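You operate a simulated robot arm through the tools that you are given. There is no shell and no other tool.

You are at the controls of a simulated robot arm. One attempt, no reset.

Task
Put things in order on the end bench. At the end: the red loom clip is on the brown carton; the yellow loom clip stands where the grey can (marked "GREASE") stood; the silver bolt from the end bench stands on top of the silver spacer block; the blue loom clip stands where the red loom clip stood; the grey can stands where the blue loom clip stood; whatever was shut is shut again. Leave all else as you found it, and nothing knocked over.

Only the result counts: the job must be done as asked and must still hold three seconds after the hand-in. Knocking over, shifting, dropping, spilling or breaking anything else fails it.

Robot
A 7-joint arm with a two-finger gripper, fixed in place. Base frame: the origin is at the foot of the arm, x ahead of it, y to its left, z up; the work surface is at about z = 90. Units: cm, degrees, N and s.
With the tool pointing down near the work surface it reaches from about 34 to 72 cm from the base axis. Its first joint turns from -66.0 to 66.0 degrees. Payload 2.45 kg.
Tool frame: the origin (TCP) lies between the finger pads and is the grasp point; the fingertips stand 2.6 cm ahead of it; z points along the fingers, y is the line along which they close. Largest opening 9.6 cm; the body of the gripper starts 6.9 cm behind the TCP.
Orientation is told as [roll, pitch, yaw] about the base's x, y, z axes, in that order, counted from this pose: with the fingers straight down and closing along the base's y, the tool's x points along the base's -x, its y along +y and its z along -z.

Tools
- The arm moves only by the tool step_arm. Its argument "plan" is a list of rows, each an object (a shift or turn left out is 0, a gripper value left out holds the last) with "fingers": the closure, from 0 (fully open) to 1 (shut); "delta_pos": the shift along the base's x, y, z in cm, a list of three; "angular": the turn, a rotation vector about the base's x, y, z in degrees, a list of three. In form: [{"fingers": fingers, "delta_pos": [dx, dy, dz], "angular": [wx, wy, wz]}, ...]. A call has 1 to 20 rows; each row shifts and turns the commanded pose from where the row before left it. Each row takes 0.2 s and may step no farther than 5 cm and 8.6 degrees from the row before; otherwise, or with a gripper value out of range, the whole call is refused. A pose out of reach is approached as far as the arm can. The call stops where the force on the tool passes 40 N (or 10 N more than at its start, if that is more) or the arm is blocked; 0.2 s more then pass. Each finger halts on what it meets, pressing with about 28 N; the grip force reading is that of the motor and also rises with nothing between the fingers. The clock runs only during rows and for 0.2 s after the last one: add rows that do not move to give the fingers time. It gives the time, the measured TCP pose, the force on the tool (base axes), the opening and the grip force at its end, in the units of the frame above (readings bear some noise), with the torque about the TCP (base axes, N m) and any sound that the robot's microphone picked up.
- Cameras (640 x 400 px; columns grow to the right, rows downward): "scene" is fixed at [16.95, -39.38, 143.28]; the picture's right is [0.74, -0.67, 0.00], its down [-0.33, -0.36, -0.87] and it looks along [0.59, 0.65, -0.49] (base axes); focal length 336 px, centre (320, 200). "wrist" rides on the gripper at [8.2, 0.3, -9.8] in the tool frame; the picture's right is [-0.04, 1.00, 0.00], its down [-0.73, -0.03, -0.68] and it looks along [-0.68, -0.03, 0.73] (tool axes); focal length 256 px, centre (320, 200). There is no depth. A picture from a camera that has moved, and an enlarged one, comes with that camera's place and axes in the base frame and with its lens.
- camera(camera): a new picture of that camera. No time passes.
- zoom(camera, box): a new picture of the part [left, top, right, bottom] of that camera's present view, enlarged. No time passes.
- finish_job(): hands the job in; it is judged then, once.

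Places have to be worked out from the pictures, the camera data and where the tool is seen. Open the gripper and draw the arm clear of the work before you hand the job in, unless the task says otherwise.

The tools are called after "Call:" as name(argument=value, ...) on one line, values as JSON. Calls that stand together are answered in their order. step_arm: Moves the arm, as the interface text tells. Its arguments: {"type":"object","properties":{"plan":{"type":"array","items":{"type":"object","properties":{"fingers":{"type":"number"},"delta_pos":{"type":"array","items":{"type":"number"}},"angular":{"type":"array","items":{"type":"number"}}}}}},"required":["plan"]} The other tools are called the same way: camera (camera) takes a picture; zoom (camera, box) takes an enlarged picture of a part of a camera's view; finish_job () hands the job in.

At the start:

```text
clock: 0.0
position: [39.85, 9.86, 123.97]
orientation: [0.0, 0.1, 0.0]
force: [-0.5, -1.3, 0.1]
wrist_torque: [0.02, 0.0, -0.03]
opening: 9.62
finger_force: 0.1
```

scene: 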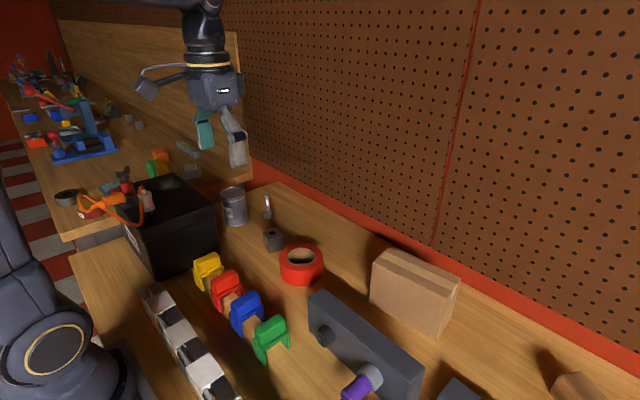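
wrist: 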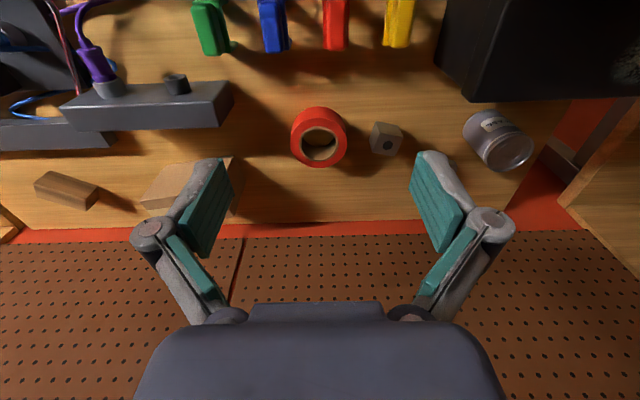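

I'll begin by looking closer at the scene from both cameras before moving anything.

Call:
zoom(camera="scene", box=[120, 170, 360, 320])

Call:
zoom(camera="scene", box=[120, 250, 360, 400])

Call:
zoom(camera="scene", box=[340, 230, 640, 400])

Call:
zoom(camera="wrist", box=[180, 0, 580, 250])

Call:
zoom(camera="scene", box=[0, 40, 240, 190])

```text
2.67 times, centred on (240, 245) of scene
camera zoom: at [16.95, -39.38, 143.28], right [0.74, -0.67, 0.0], down [-0.33, -0.36, -0.87], along [0.59, 0.65, -0.49], focal length 896 px, centre (533, 80)
```

zoom: 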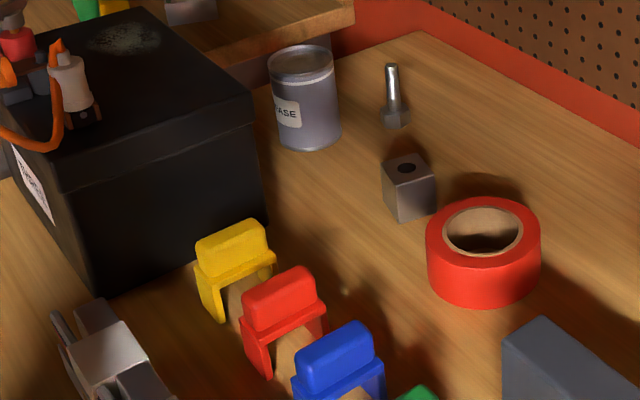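

```text
2.67 times, centred on (240, 325) of scene
camera zoom: at [16.95, -39.38, 143.28], right [0.74, -0.67, 0.0], down [-0.33, -0.36, -0.87], along [0.59, 0.65, -0.49], focal length 896 px, centre (533, -133)
```

zoom: 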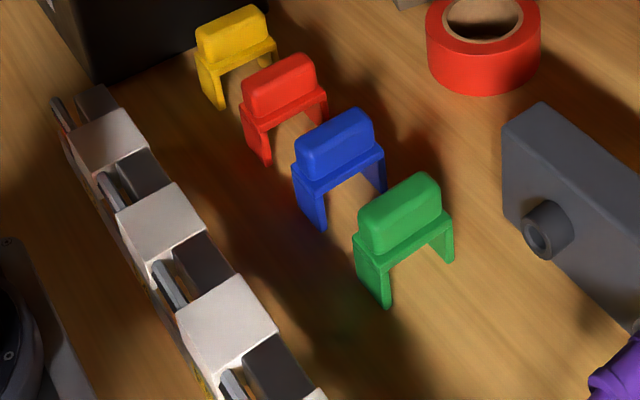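

```text
2.13 times, centred on (490, 315) of scene
camera zoom: at [16.95, -39.38, 143.28], right [0.74, -0.67, 0.0], down [-0.33, -0.36, -0.87], along [0.59, 0.65, -0.49], focal length 717 px, centre (-43, -45)
```

zoom: 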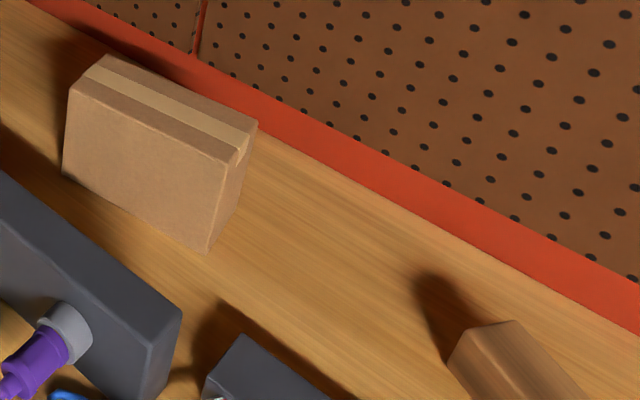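

```text
1.60 times, centred on (380, 125) of wrist
camera zoom: at [31.78, 10.03, 133.79], right [0.04, 1.0, 0.0], down [0.73, -0.03, 0.68], along [0.68, -0.03, -0.73], focal length 410 px, centre (224, 320)
```

zoom: 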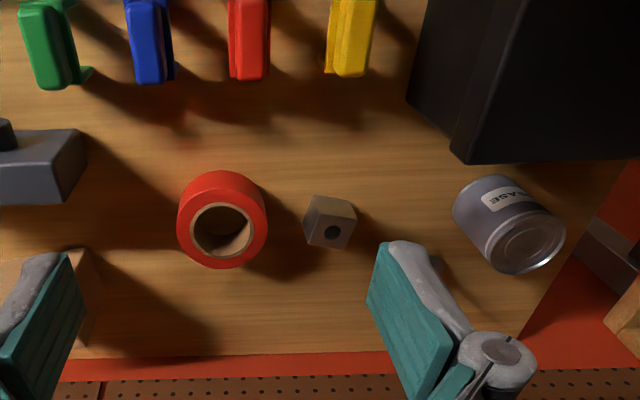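

```text
2.67 times, centred on (120, 115) of scene
camera zoom: at [16.95, -39.38, 143.28], right [0.74, -0.67, 0.0], down [-0.33, -0.36, -0.87], along [0.59, 0.65, -0.49], focal length 896 px, centre (853, 427)
```

zoom: 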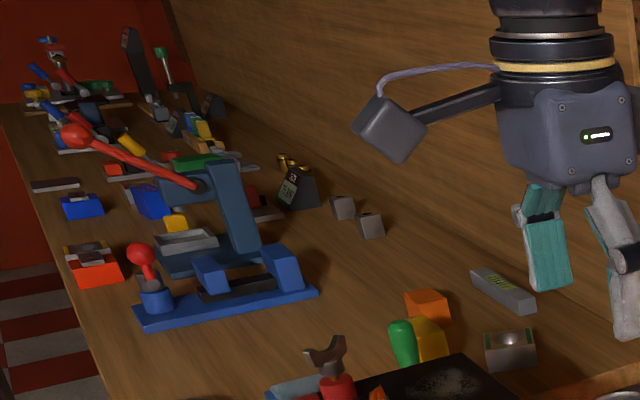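

The initial geometry puts the can near (56, 40.5), the block near (55, 20.6), the bolt near (64, 36) and the clips in a row at x≈38. I'll move sideways at height to get a second viewpoint on the can, bolt and block.

Call:
step_arm(plan=[{"delta_pos": [0, 4, 0]}, {"delta_pos": [0, 4, 0]}, {"delta_pos": [0, 4, 0]}, {"delta_pos": [0, 4, 0]}, {"delta_pos": [0, 4, 0]}, {}])

Call:
camera(camera="wrist")

Call:
zoom(camera="wrist", box=[140, 60, 460, 260])

Call:
camera(camera="scene")

```text
clock: 1.4
position: [39.79, 29.91, 123.87]
orientation: [0.0, -0.1, 0.0]
force: [-1.0, -0.4, -0.1]
wrist_torque: [0.01, -0.02, -0.03]
opening: 9.61
finger_force: 0.0
```

```text
taken
camera wrist: at [31.75, 30.1, 133.81], right [0.04, 1.0, 0.0], down [0.73, -0.03, 0.68], along [0.68, -0.03, -0.73], focal length 256 px, centre (320, 200)
```

wrist: 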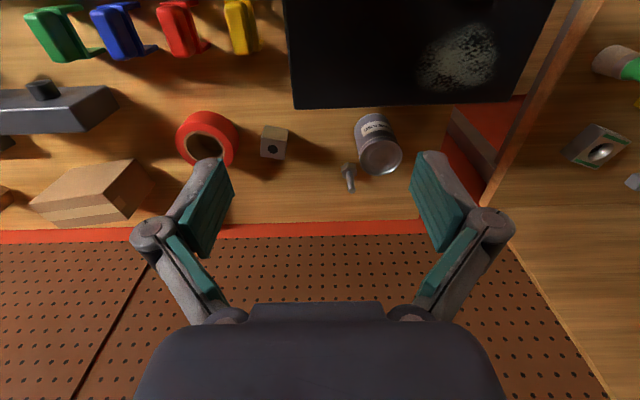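

```text
2.00 times, centred on (300, 160) of wrist
camera zoom: at [31.75, 30.1, 133.81], right [0.04, 1.0, 0.0], down [0.73, -0.03, 0.68], along [0.68, -0.03, -0.73], focal length 512 px, centre (360, 280)
```

zoom: 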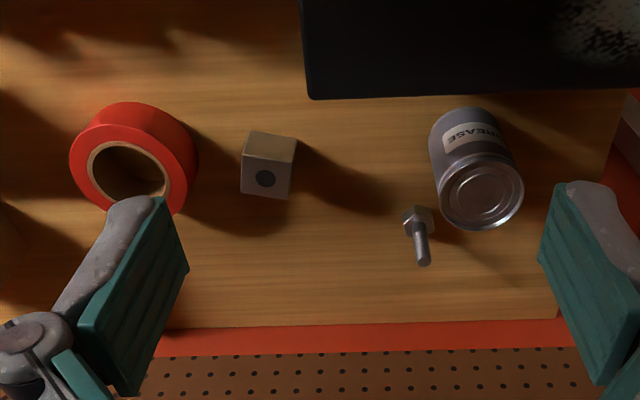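

```text
taken
```

scene: 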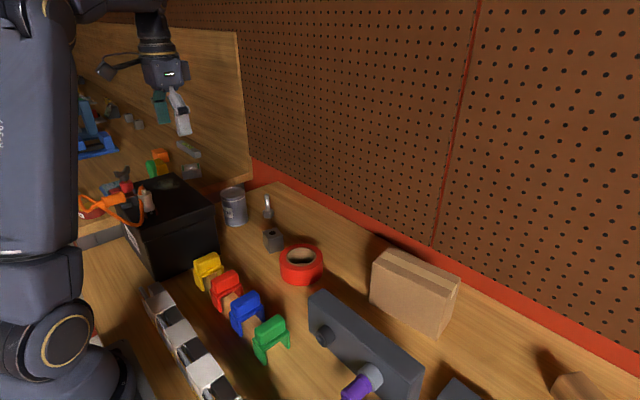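

Triangulation gives: bolt ≈ (63.3, 34.8), standing on its head, tip z≈97; can ≈ (56.1, 40.5), top 97.7; block top ≈ z 95. Now I'll look at the clips, retracting with a yaw so the camera sees them from the side.

Call:
step_arm(plan=[{"delta_pos": [0, -4, 0], "angular": [0, 0, 8]}, {"delta_pos": [0, -4, 0], "angular": [0, 0, 8]}, {"delta_pos": [0, -4, 0], "angular": [0, 0, 8]}, {"delta_pos": [0, -4, 0], "angular": [0, 0, 8]}, {"delta_pos": [0, -4, 0], "angular": [0, 0, 8]}, {"delta_pos": [0, -4, 0], "angular": [0, 0, 8]}, {"delta_pos": [0, -4, 0], "angular": [0, 0, 8]}, {"delta_pos": [0, -4, 0], "angular": [0, 0, 8]}, {"delta_pos": [0, -2, -1], "angular": [0, 0, 8]}, {"delta_pos": [0, 0, -1], "angular": [0, 0, 8]}, {"delta_pos": [0, 0, -1], "angular": [0, 0, 8]}, {"angular": [0, 0, 2]}, {}])

Call:
camera(camera="wrist")

Call:
zoom(camera="wrist", box=[200, 0, 440, 150])

Call:
camera(camera="scene")

```text
clock: 4.2
position: [39.98, -4.07, 120.88]
orientation: [0.0, 0.1, 90.1]
force: [1.0, 0.7, 0.2]
wrist_torque: [-0.05, -0.02, 0.01]
opening: 9.61
finger_force: 0.2
```

```text
taken
camera wrist: at [39.58, -12.44, 130.78], right [-1.0, 0.04, 0.0], down [0.03, 0.73, 0.68], along [0.03, 0.68, -0.73], focal length 256 px, centre (320, 200)
```

wrist: 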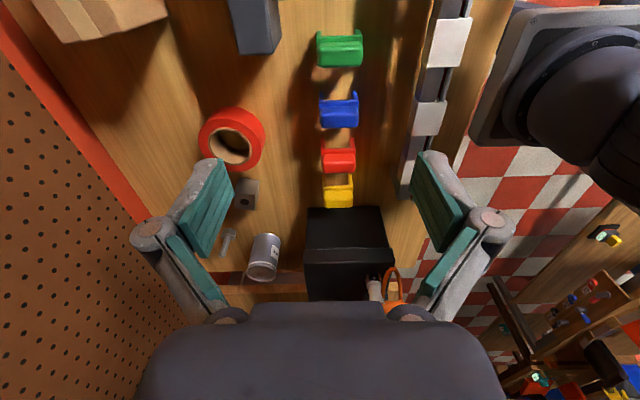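

```text
2.67 times, centred on (320, 75) of wrist
camera zoom: at [39.58, -12.44, 130.78], right [-1.0, 0.04, 0.0], down [0.03, 0.73, 0.68], along [0.03, 0.68, -0.73], focal length 683 px, centre (320, 533)
```

zoom: 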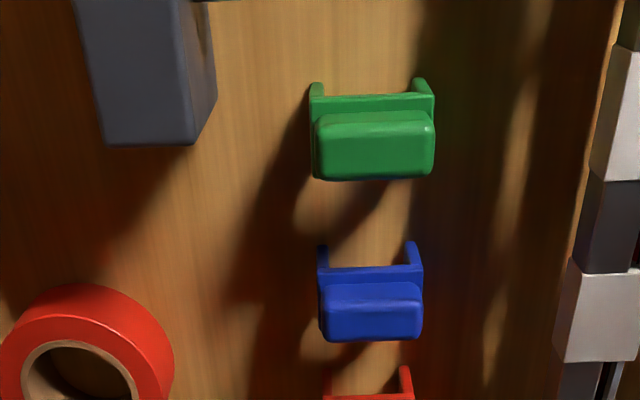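

```text
taken
```

scene: 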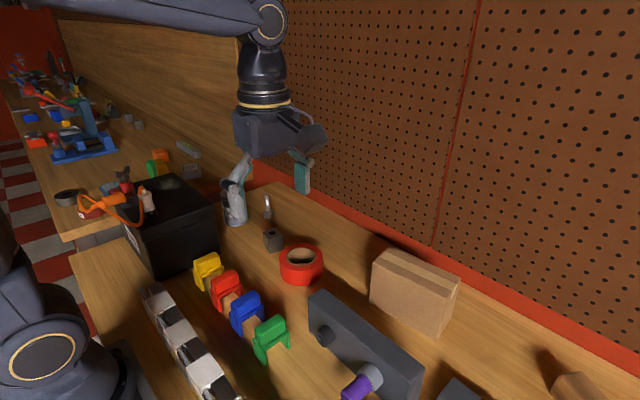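

The clips are arches with legs spread along x and a lug on top. I'll zoom in tightly to get their dimensions.

Call:
zoom(camera="scene", box=[180, 245, 308, 325])

Call:
zoom(camera="scene", box=[220, 285, 300, 365])

Call:
zoom(camera="wrist", box=[290, 80, 418, 220])

Call:
zoom(camera="wrist", box=[190, 100, 318, 290])

```text
5.00 times, centred on (244, 285) of scene
camera zoom: at [16.95, -39.38, 143.28], right [0.74, -0.67, 0.0], down [-0.33, -0.36, -0.87], along [0.59, 0.65, -0.49], focal length 1681 px, centre (700, -225)
```

zoom: 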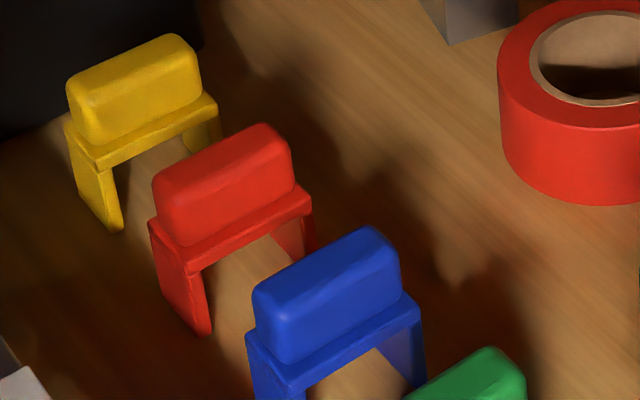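

```text
5.00 times, centred on (260, 325) of scene
camera zoom: at [16.95, -39.38, 143.28], right [0.74, -0.67, 0.0], down [-0.33, -0.36, -0.87], along [0.59, 0.65, -0.49], focal length 1681 px, centre (620, -425)
```

zoom: 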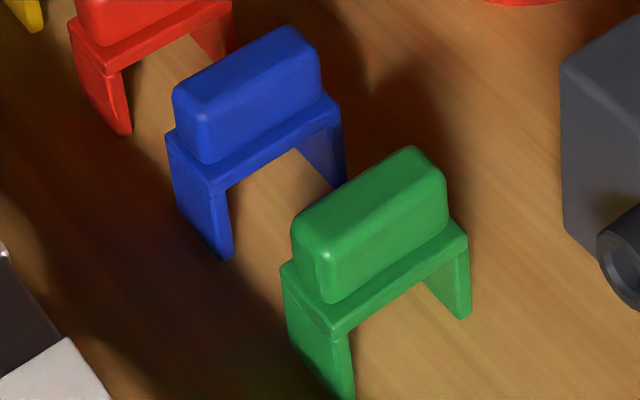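

```text
2.86 times, centred on (354, 150) of wrist
camera zoom: at [39.58, -12.44, 130.78], right [-1.0, 0.04, 0.0], down [0.03, 0.73, 0.68], along [0.03, 0.68, -0.73], focal length 731 px, centre (223, 343)
```

zoom: 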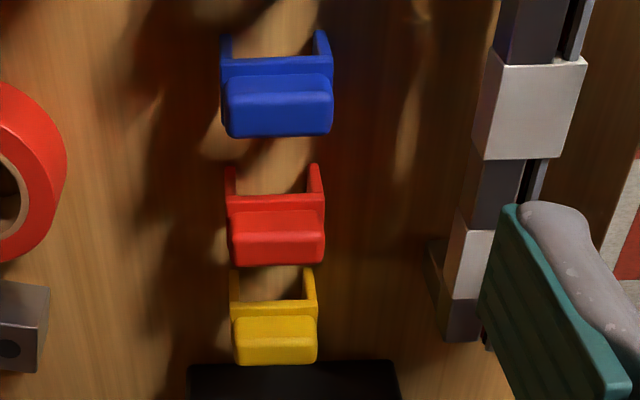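

```text
2.11 times, centred on (254, 195) of wrist
camera zoom: at [39.58, -12.44, 130.78], right [-1.0, 0.04, 0.0], down [0.03, 0.73, 0.68], along [0.03, 0.68, -0.73], focal length 539 px, centre (459, 210)
```

zoom: 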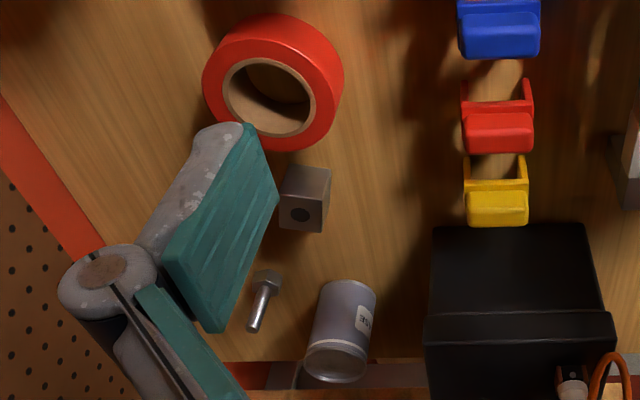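

Clips: legs along x (≈5.3 long), ≈3.5 wide, lug top z≈96, lug ≈2 thick in y; centres about x=37.5, y = −3.9 (green), 4.3 (blue), 12.5 (red), 20.7 (yellow). I'll return to yaw 0 and hover over the red clip with the fingers half closed.

Call:
step_arm(plan=[{"delta_pos": [-0.3, 2, 0], "angular": [0, 0, -8.4], "fingers": 0.5}, {"delta_pos": [-0.3, 2, 0], "angular": [0, 0, -8.4]}, {"delta_pos": [-0.3, 2, 0], "angular": [0, 0, -8.4]}, {"delta_pos": [-0.3, 2, 0], "angular": [0, 0, -8.4]}, {"delta_pos": [-0.3, 2, 0], "angular": [0, 0, -8.4]}, {"delta_pos": [-0.3, 2, 0], "angular": [0, 0, -8.4]}, {"delta_pos": [-0.3, 2, 0], "angular": [0, 0, -8.4]}, {"delta_pos": [-0.3, 2, 0], "angular": [0, 0, -8.4]}, {"delta_pos": [0, 0.6, -2], "angular": [0, 0, -8.4]}, {"delta_pos": [0, 0, -4], "angular": [0, 0, -8.4]}, {"delta_pos": [0, 0, -4], "angular": [0, 0, -6.1]}, {"delta_pos": [0, 0, -3]}, {"delta_pos": [0, 0, -3]}, {}])

Call:
camera(camera="wrist")

Call:
zoom(camera="scene", box=[150, 180, 310, 340])

```text
clock: 7.2
position: [37.54, 12.48, 104.87]
orientation: [0.0, 0.0, 0.0]
force: [-0.2, -0.1, 0.2]
wrist_torque: [0.0, -0.04, -0.01]
opening: 4.81
finger_force: 0.2
```

```text
taken
camera wrist: at [29.29, 12.65, 114.77], right [0.04, 1.0, 0.0], down [0.73, -0.03, 0.68], along [0.68, -0.03, -0.73], focal length 256 px, centre (320, 200)
```

wrist: 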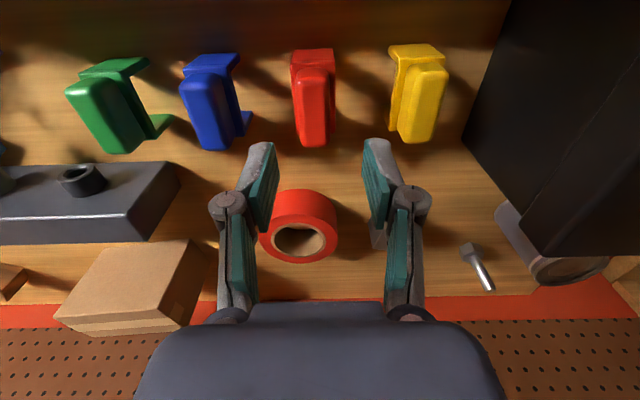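

```text
2.50 times, centred on (230, 260) of scene
camera zoom: at [16.95, -39.38, 143.28], right [0.74, -0.67, 0.0], down [-0.33, -0.36, -0.87], along [0.59, 0.65, -0.49], focal length 840 px, centre (545, 50)
```

zoom: 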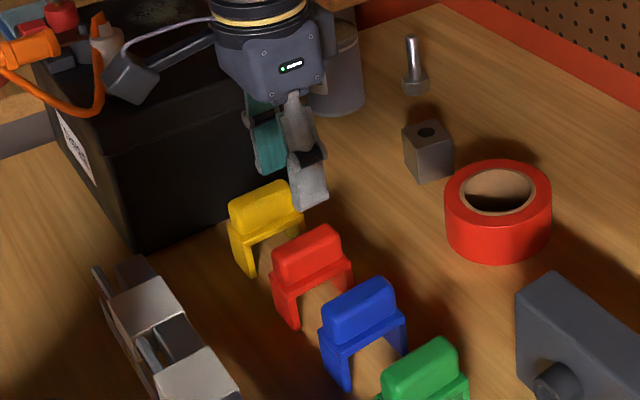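

I'll zoom the wrist view to refine the clip centres.

Call:
zoom(camera="wrist", box=[160, 20, 320, 160])

Call:
zoom(camera="wrist", box=[280, 20, 480, 160])

Call:
zoom(camera="wrist", box=[360, 180, 640, 320])

Call:
zoom(camera="wrist", box=[0, 200, 260, 350])

```text
2.86 times, centred on (240, 90) of wrist
camera zoom: at [29.29, 12.65, 114.77], right [0.04, 1.0, 0.0], down [0.73, -0.03, 0.68], along [0.68, -0.03, -0.73], focal length 731 px, centre (549, 514)
```

zoom: 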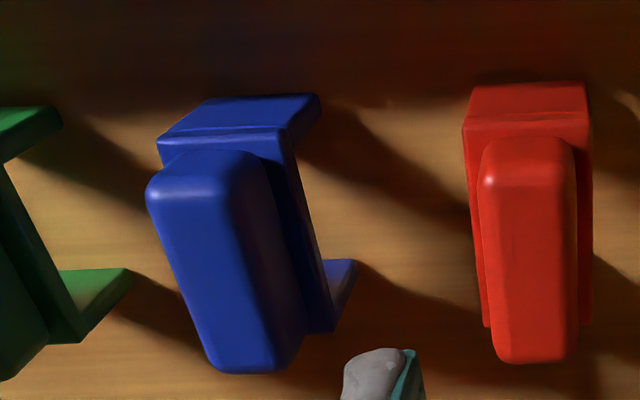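

```text
2.86 times, centred on (380, 90) of wrist
camera zoom: at [29.29, 12.65, 114.77], right [0.04, 1.0, 0.0], down [0.73, -0.03, 0.68], along [0.68, -0.03, -0.73], focal length 731 px, centre (149, 514)
```

zoom: 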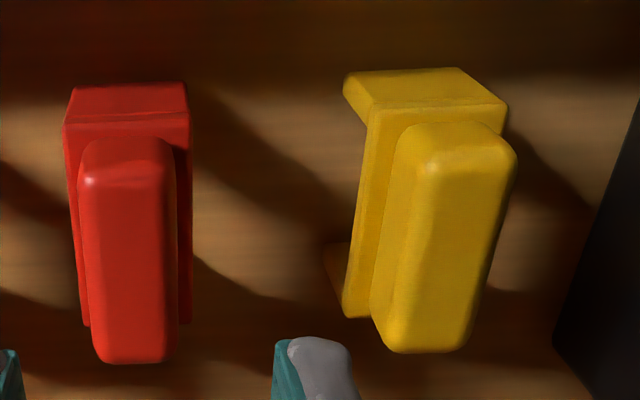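

```text
2.29 times, centred on (500, 250) of wrist
camera zoom: at [29.29, 12.65, 114.77], right [0.04, 1.0, 0.0], down [0.73, -0.03, 0.68], along [0.68, -0.03, -0.73], focal length 585 px, centre (-91, 86)
```

zoom: 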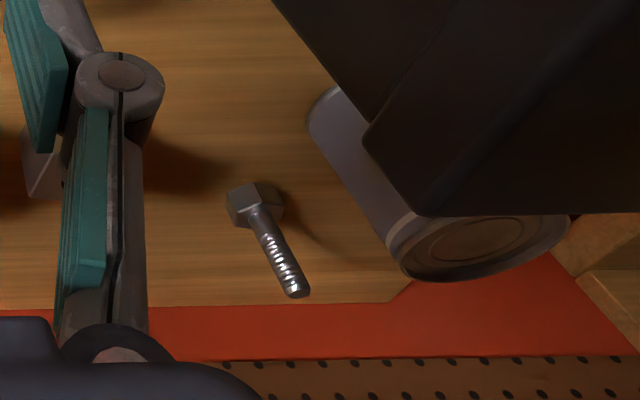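

```text
2.46 times, centred on (130, 275) of wrist
camera zoom: at [29.29, 12.65, 114.77], right [0.04, 1.0, 0.0], down [0.73, -0.03, 0.68], along [0.68, -0.03, -0.73], focal length 630 px, centre (788, 15)
```

zoom: 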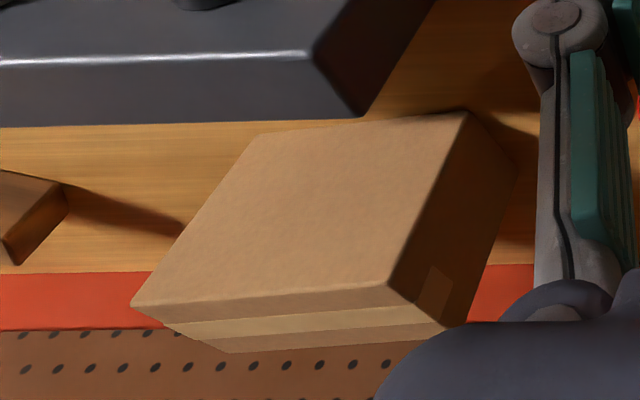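

Close-range estimate puts red at about (37.7, 12.2). I'll descend until the fingertips are just above the lug top and check the alignment.

Call:
step_arm(plan=[{"delta_pos": [0.1, -0.2, -2.8]}, {"delta_pos": [0, 0, -2.6]}, {}])

Call:
zoom(camera="scene", box=[170, 220, 290, 340])

Call:
zoom(camera="wrist", box=[220, 0, 420, 220])

```text
clock: 8.0
position: [37.65, 12.4, 99.5]
orientation: [0.0, 0.0, 0.0]
force: [-0.6, 0.9, 0.9]
wrist_torque: [-0.01, 0.0, 0.0]
opening: 4.79
finger_force: 0.1
```

```text
3.33 times, centred on (230, 280) of scene
camera zoom: at [16.95, -39.38, 143.28], right [0.74, -0.67, 0.0], down [-0.33, -0.36, -0.87], along [0.59, 0.65, -0.49], focal length 1120 px, centre (620, -67)
```

zoom: 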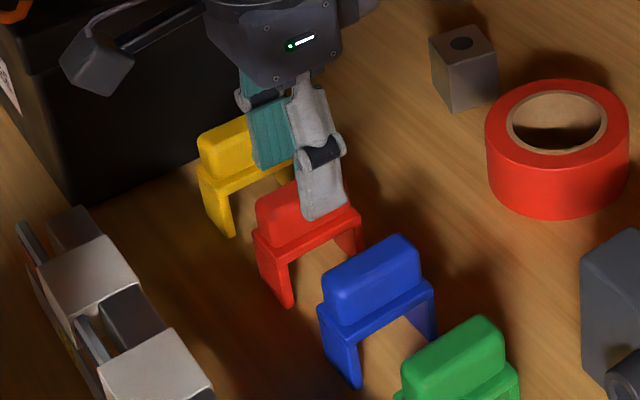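

```text
1.82 times, centred on (320, 110) of wrist
camera zoom: at [29.46, 12.48, 109.42], right [0.04, 1.0, 0.0], down [0.73, -0.03, 0.68], along [0.68, -0.03, -0.73], focal length 465 px, centre (320, 364)
```

zoom: 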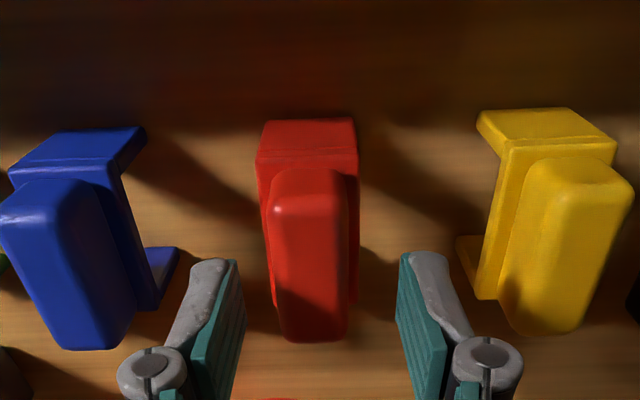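

Lug is ~0.2 cm to the −y side of the finger midline; adjust, descend to z≈96.7 and grip.

Call:
step_arm(plan=[{"delta_pos": [0, -0.2, -1.4]}, {"delta_pos": [0, 0, -1.4]}, {}, {"fingers": 0.8}, {"fingers": 1.0}, {}, {}, {}])

Call:
zoom(camera="scene", box=[170, 220, 290, 340])

Call:
zoom(camera="wrist", box=[220, 0, 420, 220])

```text
clock: 9.4
position: [37.78, 12.13, 96.77]
orientation: [0.1, -0.2, -0.1]
force: [-2.6, -2.2, 8.6]
wrist_torque: [-0.07, 0.04, -0.02]
opening: 2.32
finger_force: 28.1
stopped in row 6: the force on the tool passed its limit at 42 N (the readings are from after the stop); the commanded pose is now the measured one
```

```text
3.33 times, centred on (230, 280) of scene
camera zoom: at [16.93, -39.38, 143.28], right [0.74, -0.67, 0.0], down [-0.33, -0.36, -0.87], along [0.59, 0.65, -0.49], focal length 1120 px, centre (620, -67)
```

zoom: 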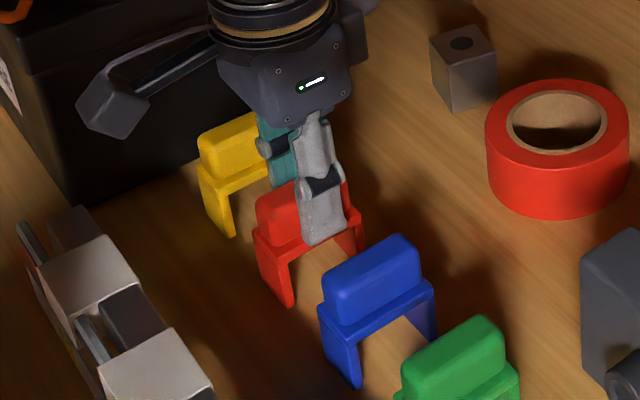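

```text
1.82 times, centred on (320, 110) of wrist
camera zoom: at [29.56, 12.25, 106.75], right [0.04, 1.0, 0.0], down [0.73, -0.03, 0.68], along [0.68, -0.03, -0.73], focal length 465 px, centre (320, 364)
```

zoom: 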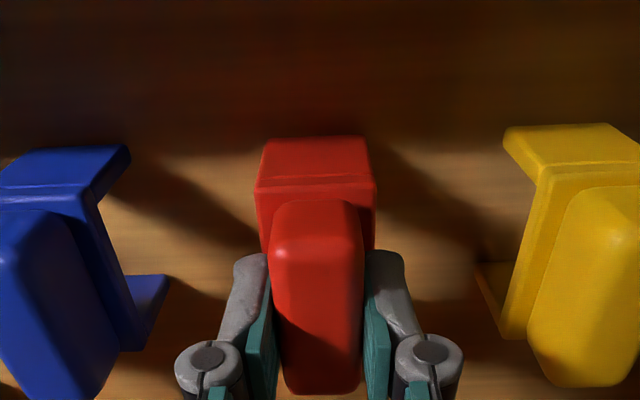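

Red is gripped (opening 2.32) at TCP (37.8, 12.1, 96.8), which marks the red spot. Now lift slowly.

Call:
step_arm(plan=[{"delta_pos": [0, 0, 1]}, {"delta_pos": [0, 0, 2]}, {"delta_pos": [0, 0, 3]}, {"delta_pos": [0, 0, 4]}, {"delta_pos": [0, 0, 4]}, {"delta_pos": [0, 0, 4]}, {"delta_pos": [0, 0, 4]}, {}])

Call:
camera(camera="scene")

Call:
camera(camera="wrist")

```text
clock: 11.2
position: [37.74, 12.01, 119.08]
orientation: [0.1, -0.3, -0.1]
force: [0.0, 0.3, 0.0]
wrist_torque: [0.01, 0.02, 0.01]
opening: 2.33
finger_force: 27.8
```

```text
taken
```

scene: 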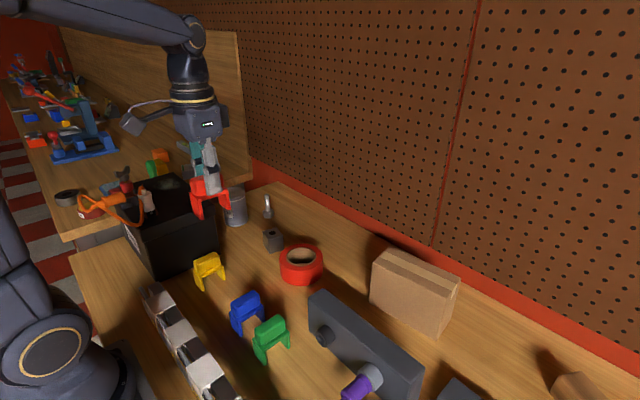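

```text
taken
camera wrist: at [29.6, 12.36, 128.87], right [0.04, 1.0, 0.0], down [0.73, -0.03, 0.68], along [0.68, -0.03, -0.73], focal length 256 px, centre (320, 200)
```

wrist: 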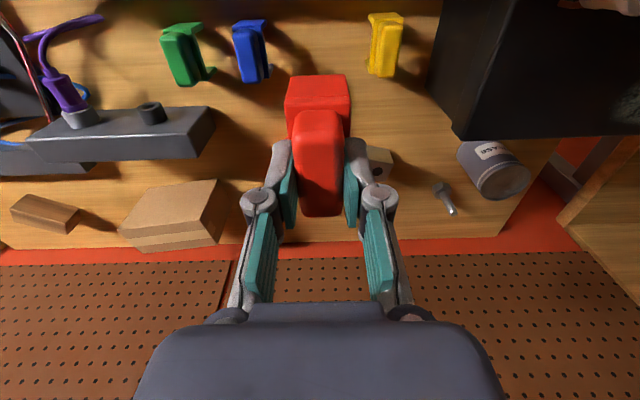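

Red is lifted cleanly and level. Moving over toward the carton while rotating −80° to line the clip up with the carton's long side.

Call:
step_arm(plan=[{"delta_pos": [2.57, -2.75, 0], "angular": [0, 0, -8]}, {"delta_pos": [2.57, -2.75, 0], "angular": [0, 0, -8]}, {"delta_pos": [2.57, -2.75, 0], "angular": [0, 0, -8]}, {"delta_pos": [2.57, -2.75, 0], "angular": [0, 0, -8]}, {"delta_pos": [2.57, -2.75, 0], "angular": [0, 0, -8]}, {"delta_pos": [2.57, -2.75, 0], "angular": [0, 0, -8]}, {"delta_pos": [2.57, -2.75, 0], "angular": [0, 0, -8]}, {"delta_pos": [2.57, -2.75, 0], "angular": [0, 0, -8]}, {"delta_pos": [2.57, -2.75, 0], "angular": [0, 0, -8]}, {"delta_pos": [2.57, -2.75, 0], "angular": [0, 0, -8]}, {}, {}])

Call:
camera(camera="scene")

Call:
camera(camera="wrist")

```text
clock: 13.8
position: [63.55, -15.35, 118.77]
orientation: [0.0, -0.4, -80.1]
force: [0.3, 0.6, -0.5]
wrist_torque: [0.0, 0.0, 0.01]
opening: 2.3
finger_force: 28.2
```

```text
taken
```

scene: 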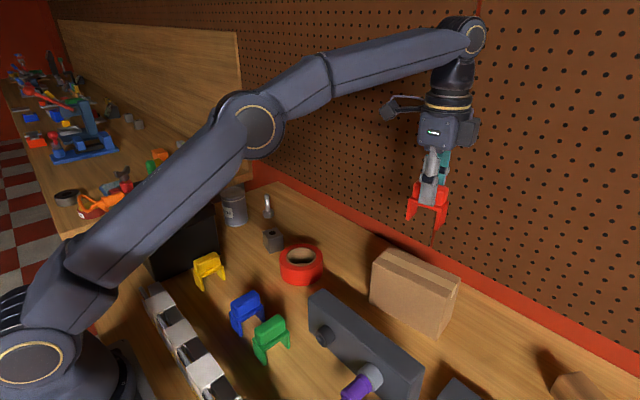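

```text
taken
camera wrist: at [62.37, -7.37, 128.64], right [0.99, 0.13, 0.0], down [0.1, -0.72, 0.68], along [0.09, -0.68, -0.73], focal length 256 px, centre (320, 200)
```

wrist: 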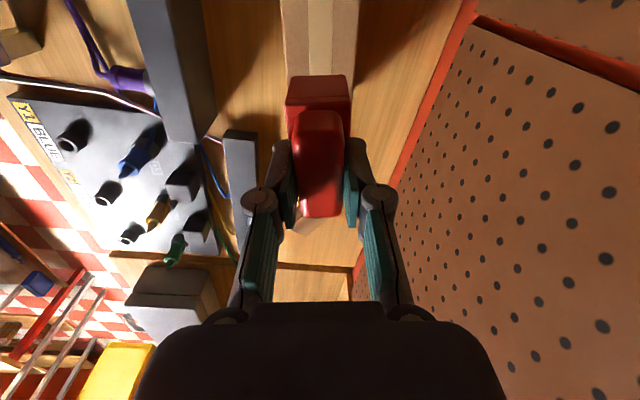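

Carton's centreline appears right under the clip, aligned. Descend to ~1 cm above the predicted top and check.

Call:
step_arm(plan=[{"delta_pos": [0, 0, -3]}, {"delta_pos": [0, 0, -3]}, {"delta_pos": [0, 0, -3]}, {}])

Call:
zoom(camera="scene", box=[340, 170, 500, 350])

Call:
camera(camera="wrist")

```text
clock: 14.8
position: [63.52, -15.32, 109.8]
orientation: [0.1, -0.2, -80.0]
force: [0.4, 0.4, -0.9]
wrist_torque: [-0.02, 0.01, 0.02]
opening: 2.33
finger_force: 27.6
```

```text
2.22 times, centred on (420, 260) of scene
camera zoom: at [16.95, -39.38, 143.28], right [0.74, -0.67, 0.0], down [-0.33, -0.36, -0.87], along [0.59, 0.65, -0.49], focal length 747 px, centre (98, 67)
```

zoom: 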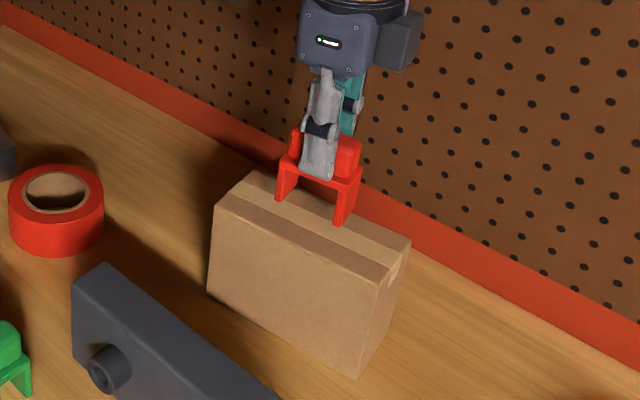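

```text
taken
camera wrist: at [62.31, -7.32, 119.7], right [0.99, 0.13, 0.0], down [0.1, -0.72, 0.68], along [0.09, -0.68, -0.73], focal length 256 px, centre (320, 200)
```

wrist: 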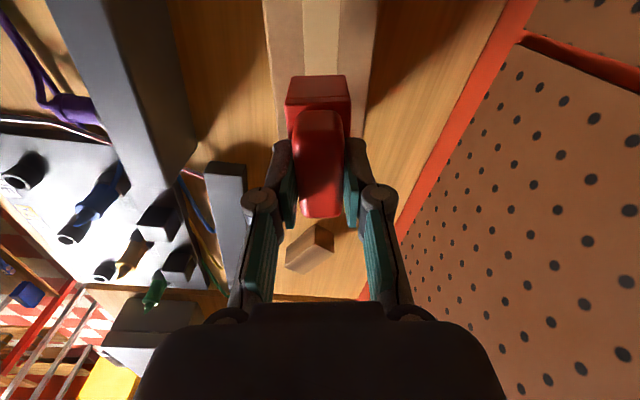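

Clip is centred over the tape, ~2 cm above. Lower gently, watching force.

Call:
step_arm(plan=[{"delta_pos": [0.1, 0, -0.6]}, {"delta_pos": [0, 0, -0.5]}, {"delta_pos": [0, 0, -0.3]}, {}])

Call:
zoom(camera="scene", box=[360, 220, 480, 320])

```text
clock: 15.8
position: [63.61, -15.43, 108.5]
orientation: [0.1, -0.4, -80.0]
force: [0.2, -0.4, -0.4]
wrist_torque: [0.04, 0.01, 0.01]
opening: 2.32
finger_force: 27.9
```

```text
4.00 times, centred on (420, 270) of scene
camera zoom: at [16.95, -39.38, 143.28], right [0.74, -0.67, 0.0], down [-0.33, -0.36, -0.87], along [0.59, 0.65, -0.49], focal length 1344 px, centre (-80, -80)
```

zoom: 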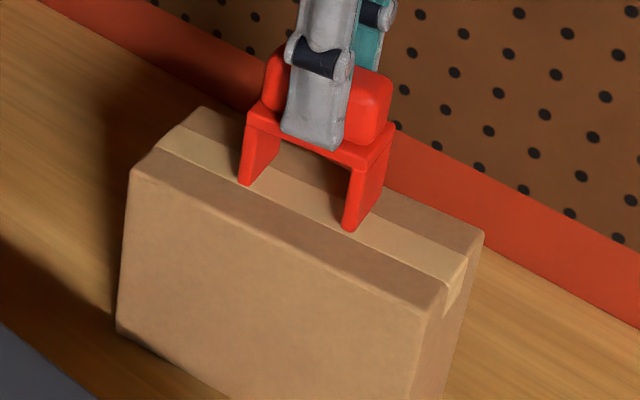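

Feet are nearly on the top. Continue in 0.2 cm steps.

Call:
step_arm(plan=[{"delta_pos": [0, 0, -0.2]}, {"delta_pos": [0, 0, -0.2]}, {}])

Call:
zoom(camera="scene", box=[360, 220, 480, 320])

```text
clock: 16.6
position: [63.54, -15.39, 108.0]
orientation: [-0.1, -0.3, -80.1]
force: [0.2, -0.5, 0.1]
wrist_torque: [0.0, 0.02, -0.02]
opening: 2.32
finger_force: 28.1
```

```text
4.00 times, centred on (420, 270) of scene
camera zoom: at [16.95, -39.38, 143.28], right [0.74, -0.67, 0.0], down [-0.33, -0.36, -0.87], along [0.59, 0.65, -0.49], focal length 1344 px, centre (-80, -80)
```

zoom: 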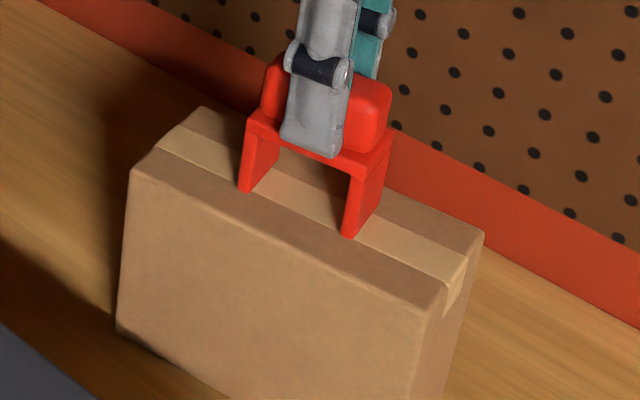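

No contact yet; keep stepping down.

Call:
step_arm(plan=[{"delta_pos": [0, 0, -0.15]}, {"delta_pos": [0, 0, -0.15]}, {}])

```text
clock: 17.4
position: [63.59, -15.46, 107.93]
orientation: [0.3, -0.4, -80.1]
force: [-2.6, 0.0, 15.8]
wrist_torque: [0.12, 0.26, 0.0]
opening: 2.29
finger_force: 28.2
```

Contact: 15.8 N. Ease up slightly, then release to a moderate opening.

Call:
step_arm(plan=[{"delta_pos": [0, 0, 0.15]}, {}])

Call:
step_arm(plan=[{"fingers": 0.7}, {"fingers": 0.6}, {"fingers": 0.52}, {}, {}])

Call:
zoom(camera="scene", box=[360, 220, 480, 320])

```text
clock: 18.0
position: [63.59, -15.42, 107.85]
orientation: [0.1, -0.2, -80.0]
force: [0.6, -1.4, 6.1]
wrist_torque: [-0.14, -0.12, -0.04]
opening: 2.3
finger_force: 27.9
```

```text
clock: 19.2
position: [63.58, -15.41, 107.84]
orientation: [0.1, -0.3, -80.0]
force: [0.5, -0.4, -0.4]
wrist_torque: [-0.01, 0.0, 0.02]
opening: 4.63
finger_force: 0.1
```

```text
4.00 times, centred on (420, 270) of scene
camera zoom: at [16.95, -39.38, 143.28], right [0.74, -0.67, 0.0], down [-0.33, -0.36, -0.87], along [0.59, 0.65, -0.49], focal length 1344 px, centre (-80, -80)
```

zoom: 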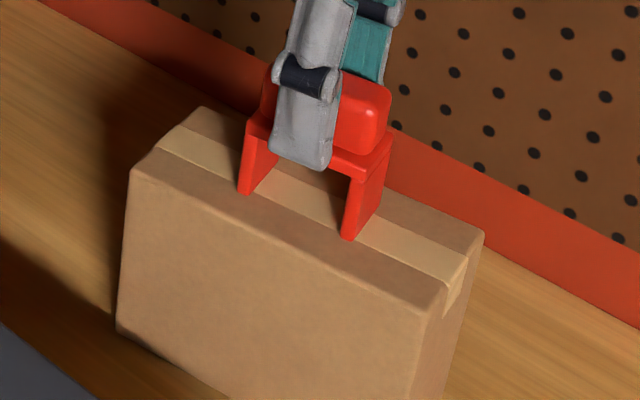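

Released, clip standing on the carton. Rise straight up and verify.

Call:
step_arm(plan=[{"delta_pos": [0, 0, 1.5]}, {"delta_pos": [0, 0, 3]}, {"delta_pos": [0, 0, 4]}, {"delta_pos": [0, 0, 4]}, {}])

Call:
zoom(camera="scene", box=[340, 190, 500, 350])

Call:
camera(camera="wrist")

```text
clock: 20.4
position: [63.58, -15.45, 120.4]
orientation: [0.0, -0.2, -80.1]
force: [-0.3, -0.5, 0.3]
wrist_torque: [0.03, 0.03, 0.03]
opening: 4.6
finger_force: 0.1
```

```text
2.50 times, centred on (420, 270) of scene
camera zoom: at [16.95, -39.38, 143.28], right [0.74, -0.67, 0.0], down [-0.33, -0.36, -0.87], along [0.59, 0.65, -0.49], focal length 840 px, centre (70, 25)
```

zoom: 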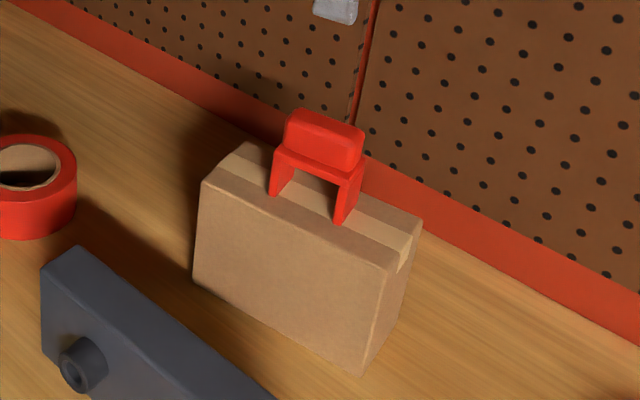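

```text
taken
camera wrist: at [62.47, -7.43, 130.27], right [0.99, 0.13, 0.0], down [0.1, -0.72, 0.68], along [0.09, -0.68, -0.73], focal length 256 px, centre (320, 200)
```

wrist: 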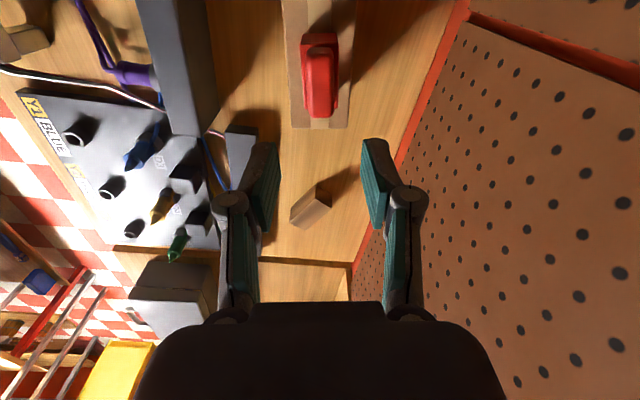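

Red stands on the carton. Next, blue: return to yaw 0 above roughly (37.8, 3.8).

Call:
step_arm(plan=[{"delta_pos": [-2.58, 1.93, 0], "angular": [0, 0, 8]}, {"delta_pos": [-2.58, 1.93, 0], "angular": [0, 0, 8]}, {"delta_pos": [-2.58, 1.93, 0], "angular": [0, 0, 8]}, {"delta_pos": [-2.58, 1.93, 0], "angular": [0, 0, 8]}, {"delta_pos": [-2.58, 1.93, 0], "angular": [0, 0, 8]}, {"delta_pos": [-2.58, 1.93, 0], "angular": [0, 0, 8]}, {"delta_pos": [-2.58, 1.93, 0], "angular": [0, 0, 8]}, {"delta_pos": [-2.58, 1.93, 0], "angular": [0, 0, 8]}, {"delta_pos": [-2.58, 1.93, 0], "angular": [0, 0, 8]}, {"delta_pos": [-2.58, 1.93, 0], "angular": [0, 0, 8.1]}, {}, {"delta_pos": [0, 0, -4]}, {"delta_pos": [0, 0, -4]}, {"delta_pos": [0, 0, -4]}, {"delta_pos": [0, 0, -4]}, {"delta_pos": [0, 0, -3]}, {}])

Call:
camera(camera="wrist")

Call:
zoom(camera="scene", box=[170, 220, 310, 360])

```text
clock: 24.0
position: [37.79, 3.96, 101.3]
orientation: [0.0, -0.2, 0.0]
force: [-1.3, 0.1, -0.3]
wrist_torque: [0.0, 0.03, -0.01]
opening: 4.59
finger_force: 0.1
```

```text
taken
camera wrist: at [29.61, 4.07, 111.2], right [0.04, 1.0, 0.0], down [0.73, -0.03, 0.68], along [0.68, -0.03, -0.73], focal length 256 px, centre (320, 200)
```

wrist: 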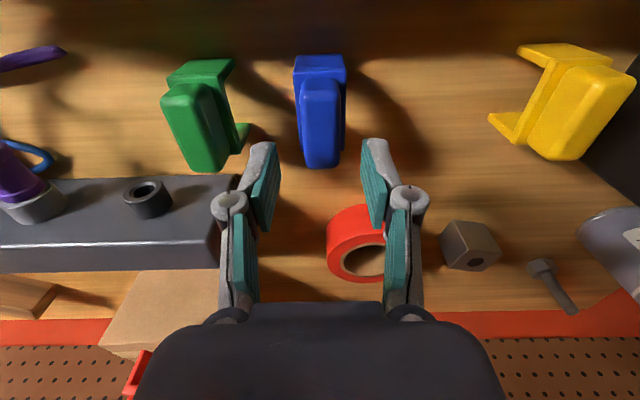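

```text
2.86 times, centred on (240, 290) of scene
camera zoom: at [16.95, -39.38, 143.28], right [0.74, -0.67, 0.0], down [-0.33, -0.36, -0.87], along [0.59, 0.65, -0.49], focal length 960 px, centre (549, -57)
```

zoom: 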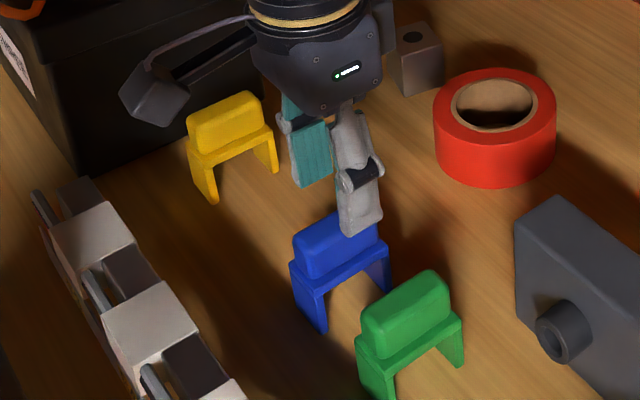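

Blue looks almost centred. Descend to just over the lug and check.

Call:
step_arm(plan=[{"delta_pos": [0, 0.1, -1.8]}, {}])

Call:
zoom(camera="wrist", box=[220, 0, 420, 220])

Call:
zoom(camera="scene", box=[200, 260, 300, 360])

```text
clock: 24.6
position: [37.92, 3.95, 99.5]
orientation: [0.0, -0.2, 0.0]
force: [-0.1, 0.2, -0.1]
wrist_torque: [0.0, 0.03, -0.02]
opening: 4.59
finger_force: 0.0
```

```text
1.82 times, centred on (320, 110) of wrist
camera zoom: at [29.63, 4.16, 109.4], right [0.04, 1.0, 0.0], down [0.73, -0.03, 0.68], along [0.68, -0.03, -0.73], focal length 465 px, centre (320, 364)
```

zoom: 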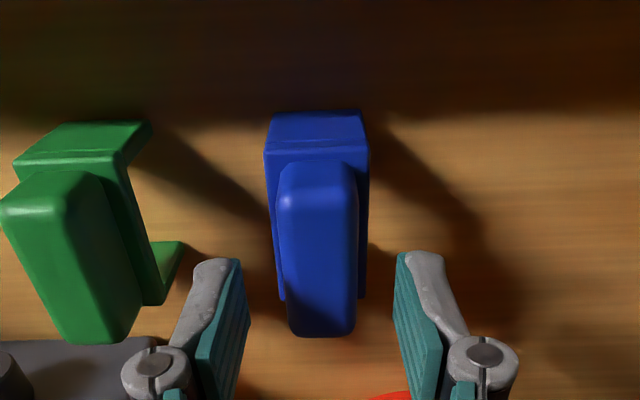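

```text
4.00 times, centred on (250, 310) of scene
camera zoom: at [16.95, -39.38, 143.28], right [0.74, -0.67, 0.0], down [-0.33, -0.36, -0.87], along [0.59, 0.65, -0.49], focal length 1344 px, centre (600, -240)
```

zoom: 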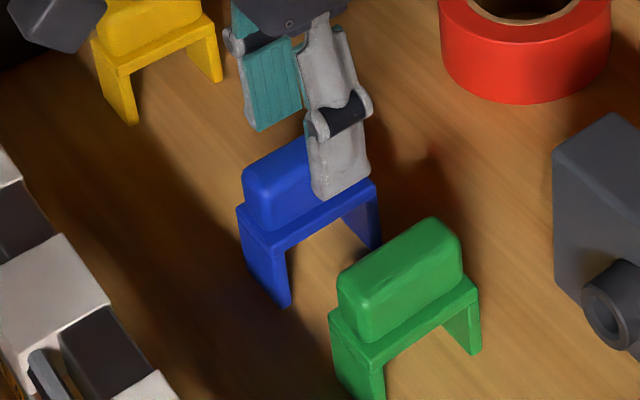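

Aligned. Descend to z≈96.9 and grip gently.

Call:
step_arm(plan=[{"delta_pos": [0, 0, -1.3]}, {"delta_pos": [0, 0, -1.3]}, {}, {"fingers": 0.68}, {"fingers": 0.74}, {"fingers": 0.8}, {"fingers": 0.9}, {"fingers": 1.0}, {}, {}])

Call:
zoom(camera="wrist", box=[220, 0, 420, 220])

```text
clock: 26.8
position: [37.81, 3.85, 97.01]
orientation: [0.0, -0.4, 0.0]
force: [-0.7, 0.1, 0.2]
wrist_torque: [-0.04, 0.01, 0.0]
opening: 2.32
finger_force: 28.2
```

```text
1.82 times, centred on (320, 110) of wrist
camera zoom: at [29.61, 4.17, 106.83], right [0.04, 1.0, 0.0], down [0.73, -0.03, 0.68], along [0.68, -0.03, -0.73], focal length 465 px, centre (320, 364)
```

zoom: 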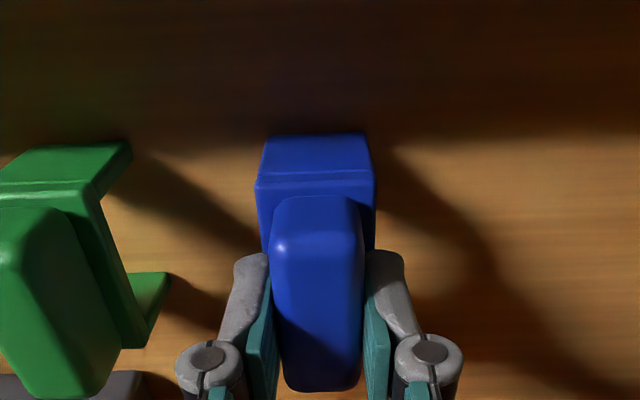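

Blue gripped at commanded (37.78, 4.03). Lift, shift +8.1 in y to the red spot, and lower to just above the bench.

Call:
step_arm(plan=[{"delta_pos": [0, 0, 1]}, {"delta_pos": [0, 0, 2.5]}, {"delta_pos": [0, 0, 2.5]}, {"delta_pos": [0, 2, 0]}, {"delta_pos": [0, 2.5, 0]}, {"delta_pos": [0, 2.5, 0]}, {"delta_pos": [0, 1.1, 0]}, {}, {"delta_pos": [0, 0, -2.5]}, {"delta_pos": [0, 0, -2.5]}, {"delta_pos": [0, 0, -0.7]}, {}])

Call:
zoom(camera="scene", box=[170, 220, 310, 360])

```text
clock: 29.4
position: [37.83, 12.11, 97.25]
orientation: [0.1, -0.3, 0.1]
force: [0.6, -0.3, -0.6]
wrist_torque: [0.02, -0.01, -0.01]
opening: 2.28
finger_force: 27.8
```

```text
2.86 times, centred on (240, 290) of scene
camera zoom: at [16.95, -39.38, 143.28], right [0.74, -0.67, 0.0], down [-0.33, -0.36, -0.87], along [0.59, 0.65, -0.49], focal length 960 px, centre (549, -57)
```

zoom: 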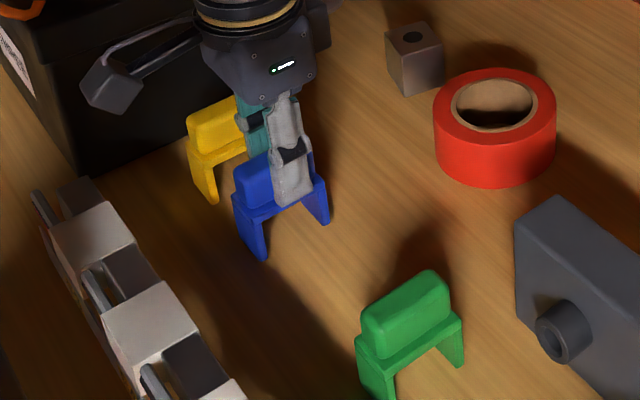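

Blue is over the red spot, nearly touching. Final lower by 0.2–0.3 cm and check force.

Call:
step_arm(plan=[{"delta_pos": [0, 0, -0.1]}, {"delta_pos": [0, 0, -0.1]}, {"delta_pos": [0, 0, -0.1]}, {}])

```text
clock: 30.4
position: [37.76, 12.06, 96.98]
orientation: [0.1, -0.3, 0.1]
force: [0.0, -0.4, -0.3]
wrist_torque: [-0.02, -0.04, -0.02]
opening: 2.29
finger_force: 28.3
```

Call:
step_arm(plan=[{"delta_pos": [0, 0, -0.1]}, {"delta_pos": [0, 0, -0.05]}, {}])

```text
clock: 31.2
position: [37.89, 12.13, 96.85]
orientation: [0.1, -0.4, 0.1]
force: [-4.3, -1.1, 24.9]
wrist_torque: [-0.05, 0.24, 0.01]
opening: 2.31
finger_force: 27.6
```

Contact. Ease up 0.1, release and lift.

Call:
step_arm(plan=[{"delta_pos": [0, 0, 0.1]}, {}, {"fingers": 0.7}, {"fingers": 0.6}, {"fingers": 0.52}, {}, {}, {"delta_pos": [0, 0, 1.5]}, {"delta_pos": [0, 0, 3]}, {"delta_pos": [0, 0, 4]}, {"delta_pos": [0, 0, 4]}, {"delta_pos": [0, 0, 4]}, {}])

Call:
camera(camera="scene")

Call:
camera(camera="wrist")

```text
clock: 34.0
position: [37.91, 12.0, 113.43]
orientation: [0.1, -0.3, 0.0]
force: [0.2, -0.3, 0.1]
wrist_torque: [0.03, 0.01, -0.02]
opening: 4.63
finger_force: 0.0
```

```text
taken
```

scene: 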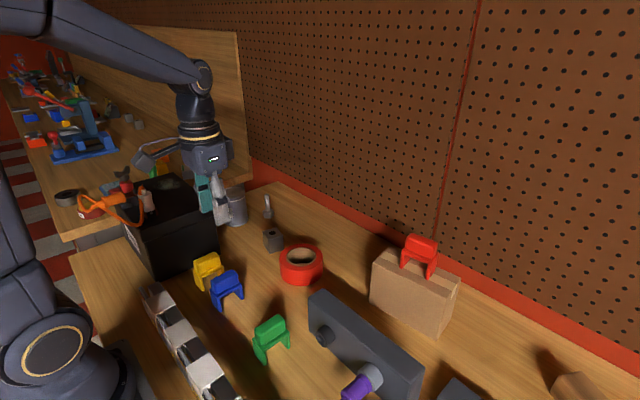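

```text
taken
camera wrist: at [29.63, 12.19, 123.34], right [0.04, 1.0, 0.0], down [0.73, -0.03, 0.68], along [0.68, -0.03, -0.73], focal length 256 px, centre (320, 200)
```

wrist: 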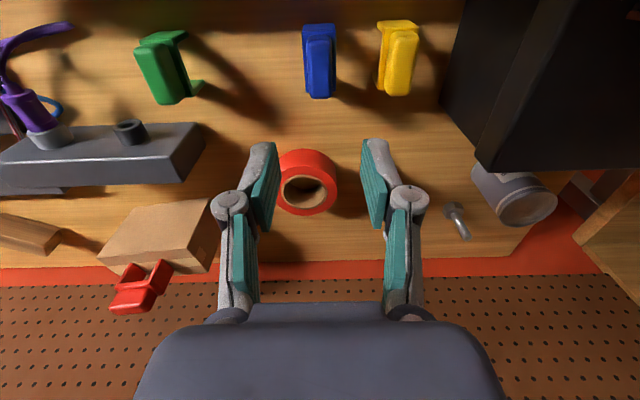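

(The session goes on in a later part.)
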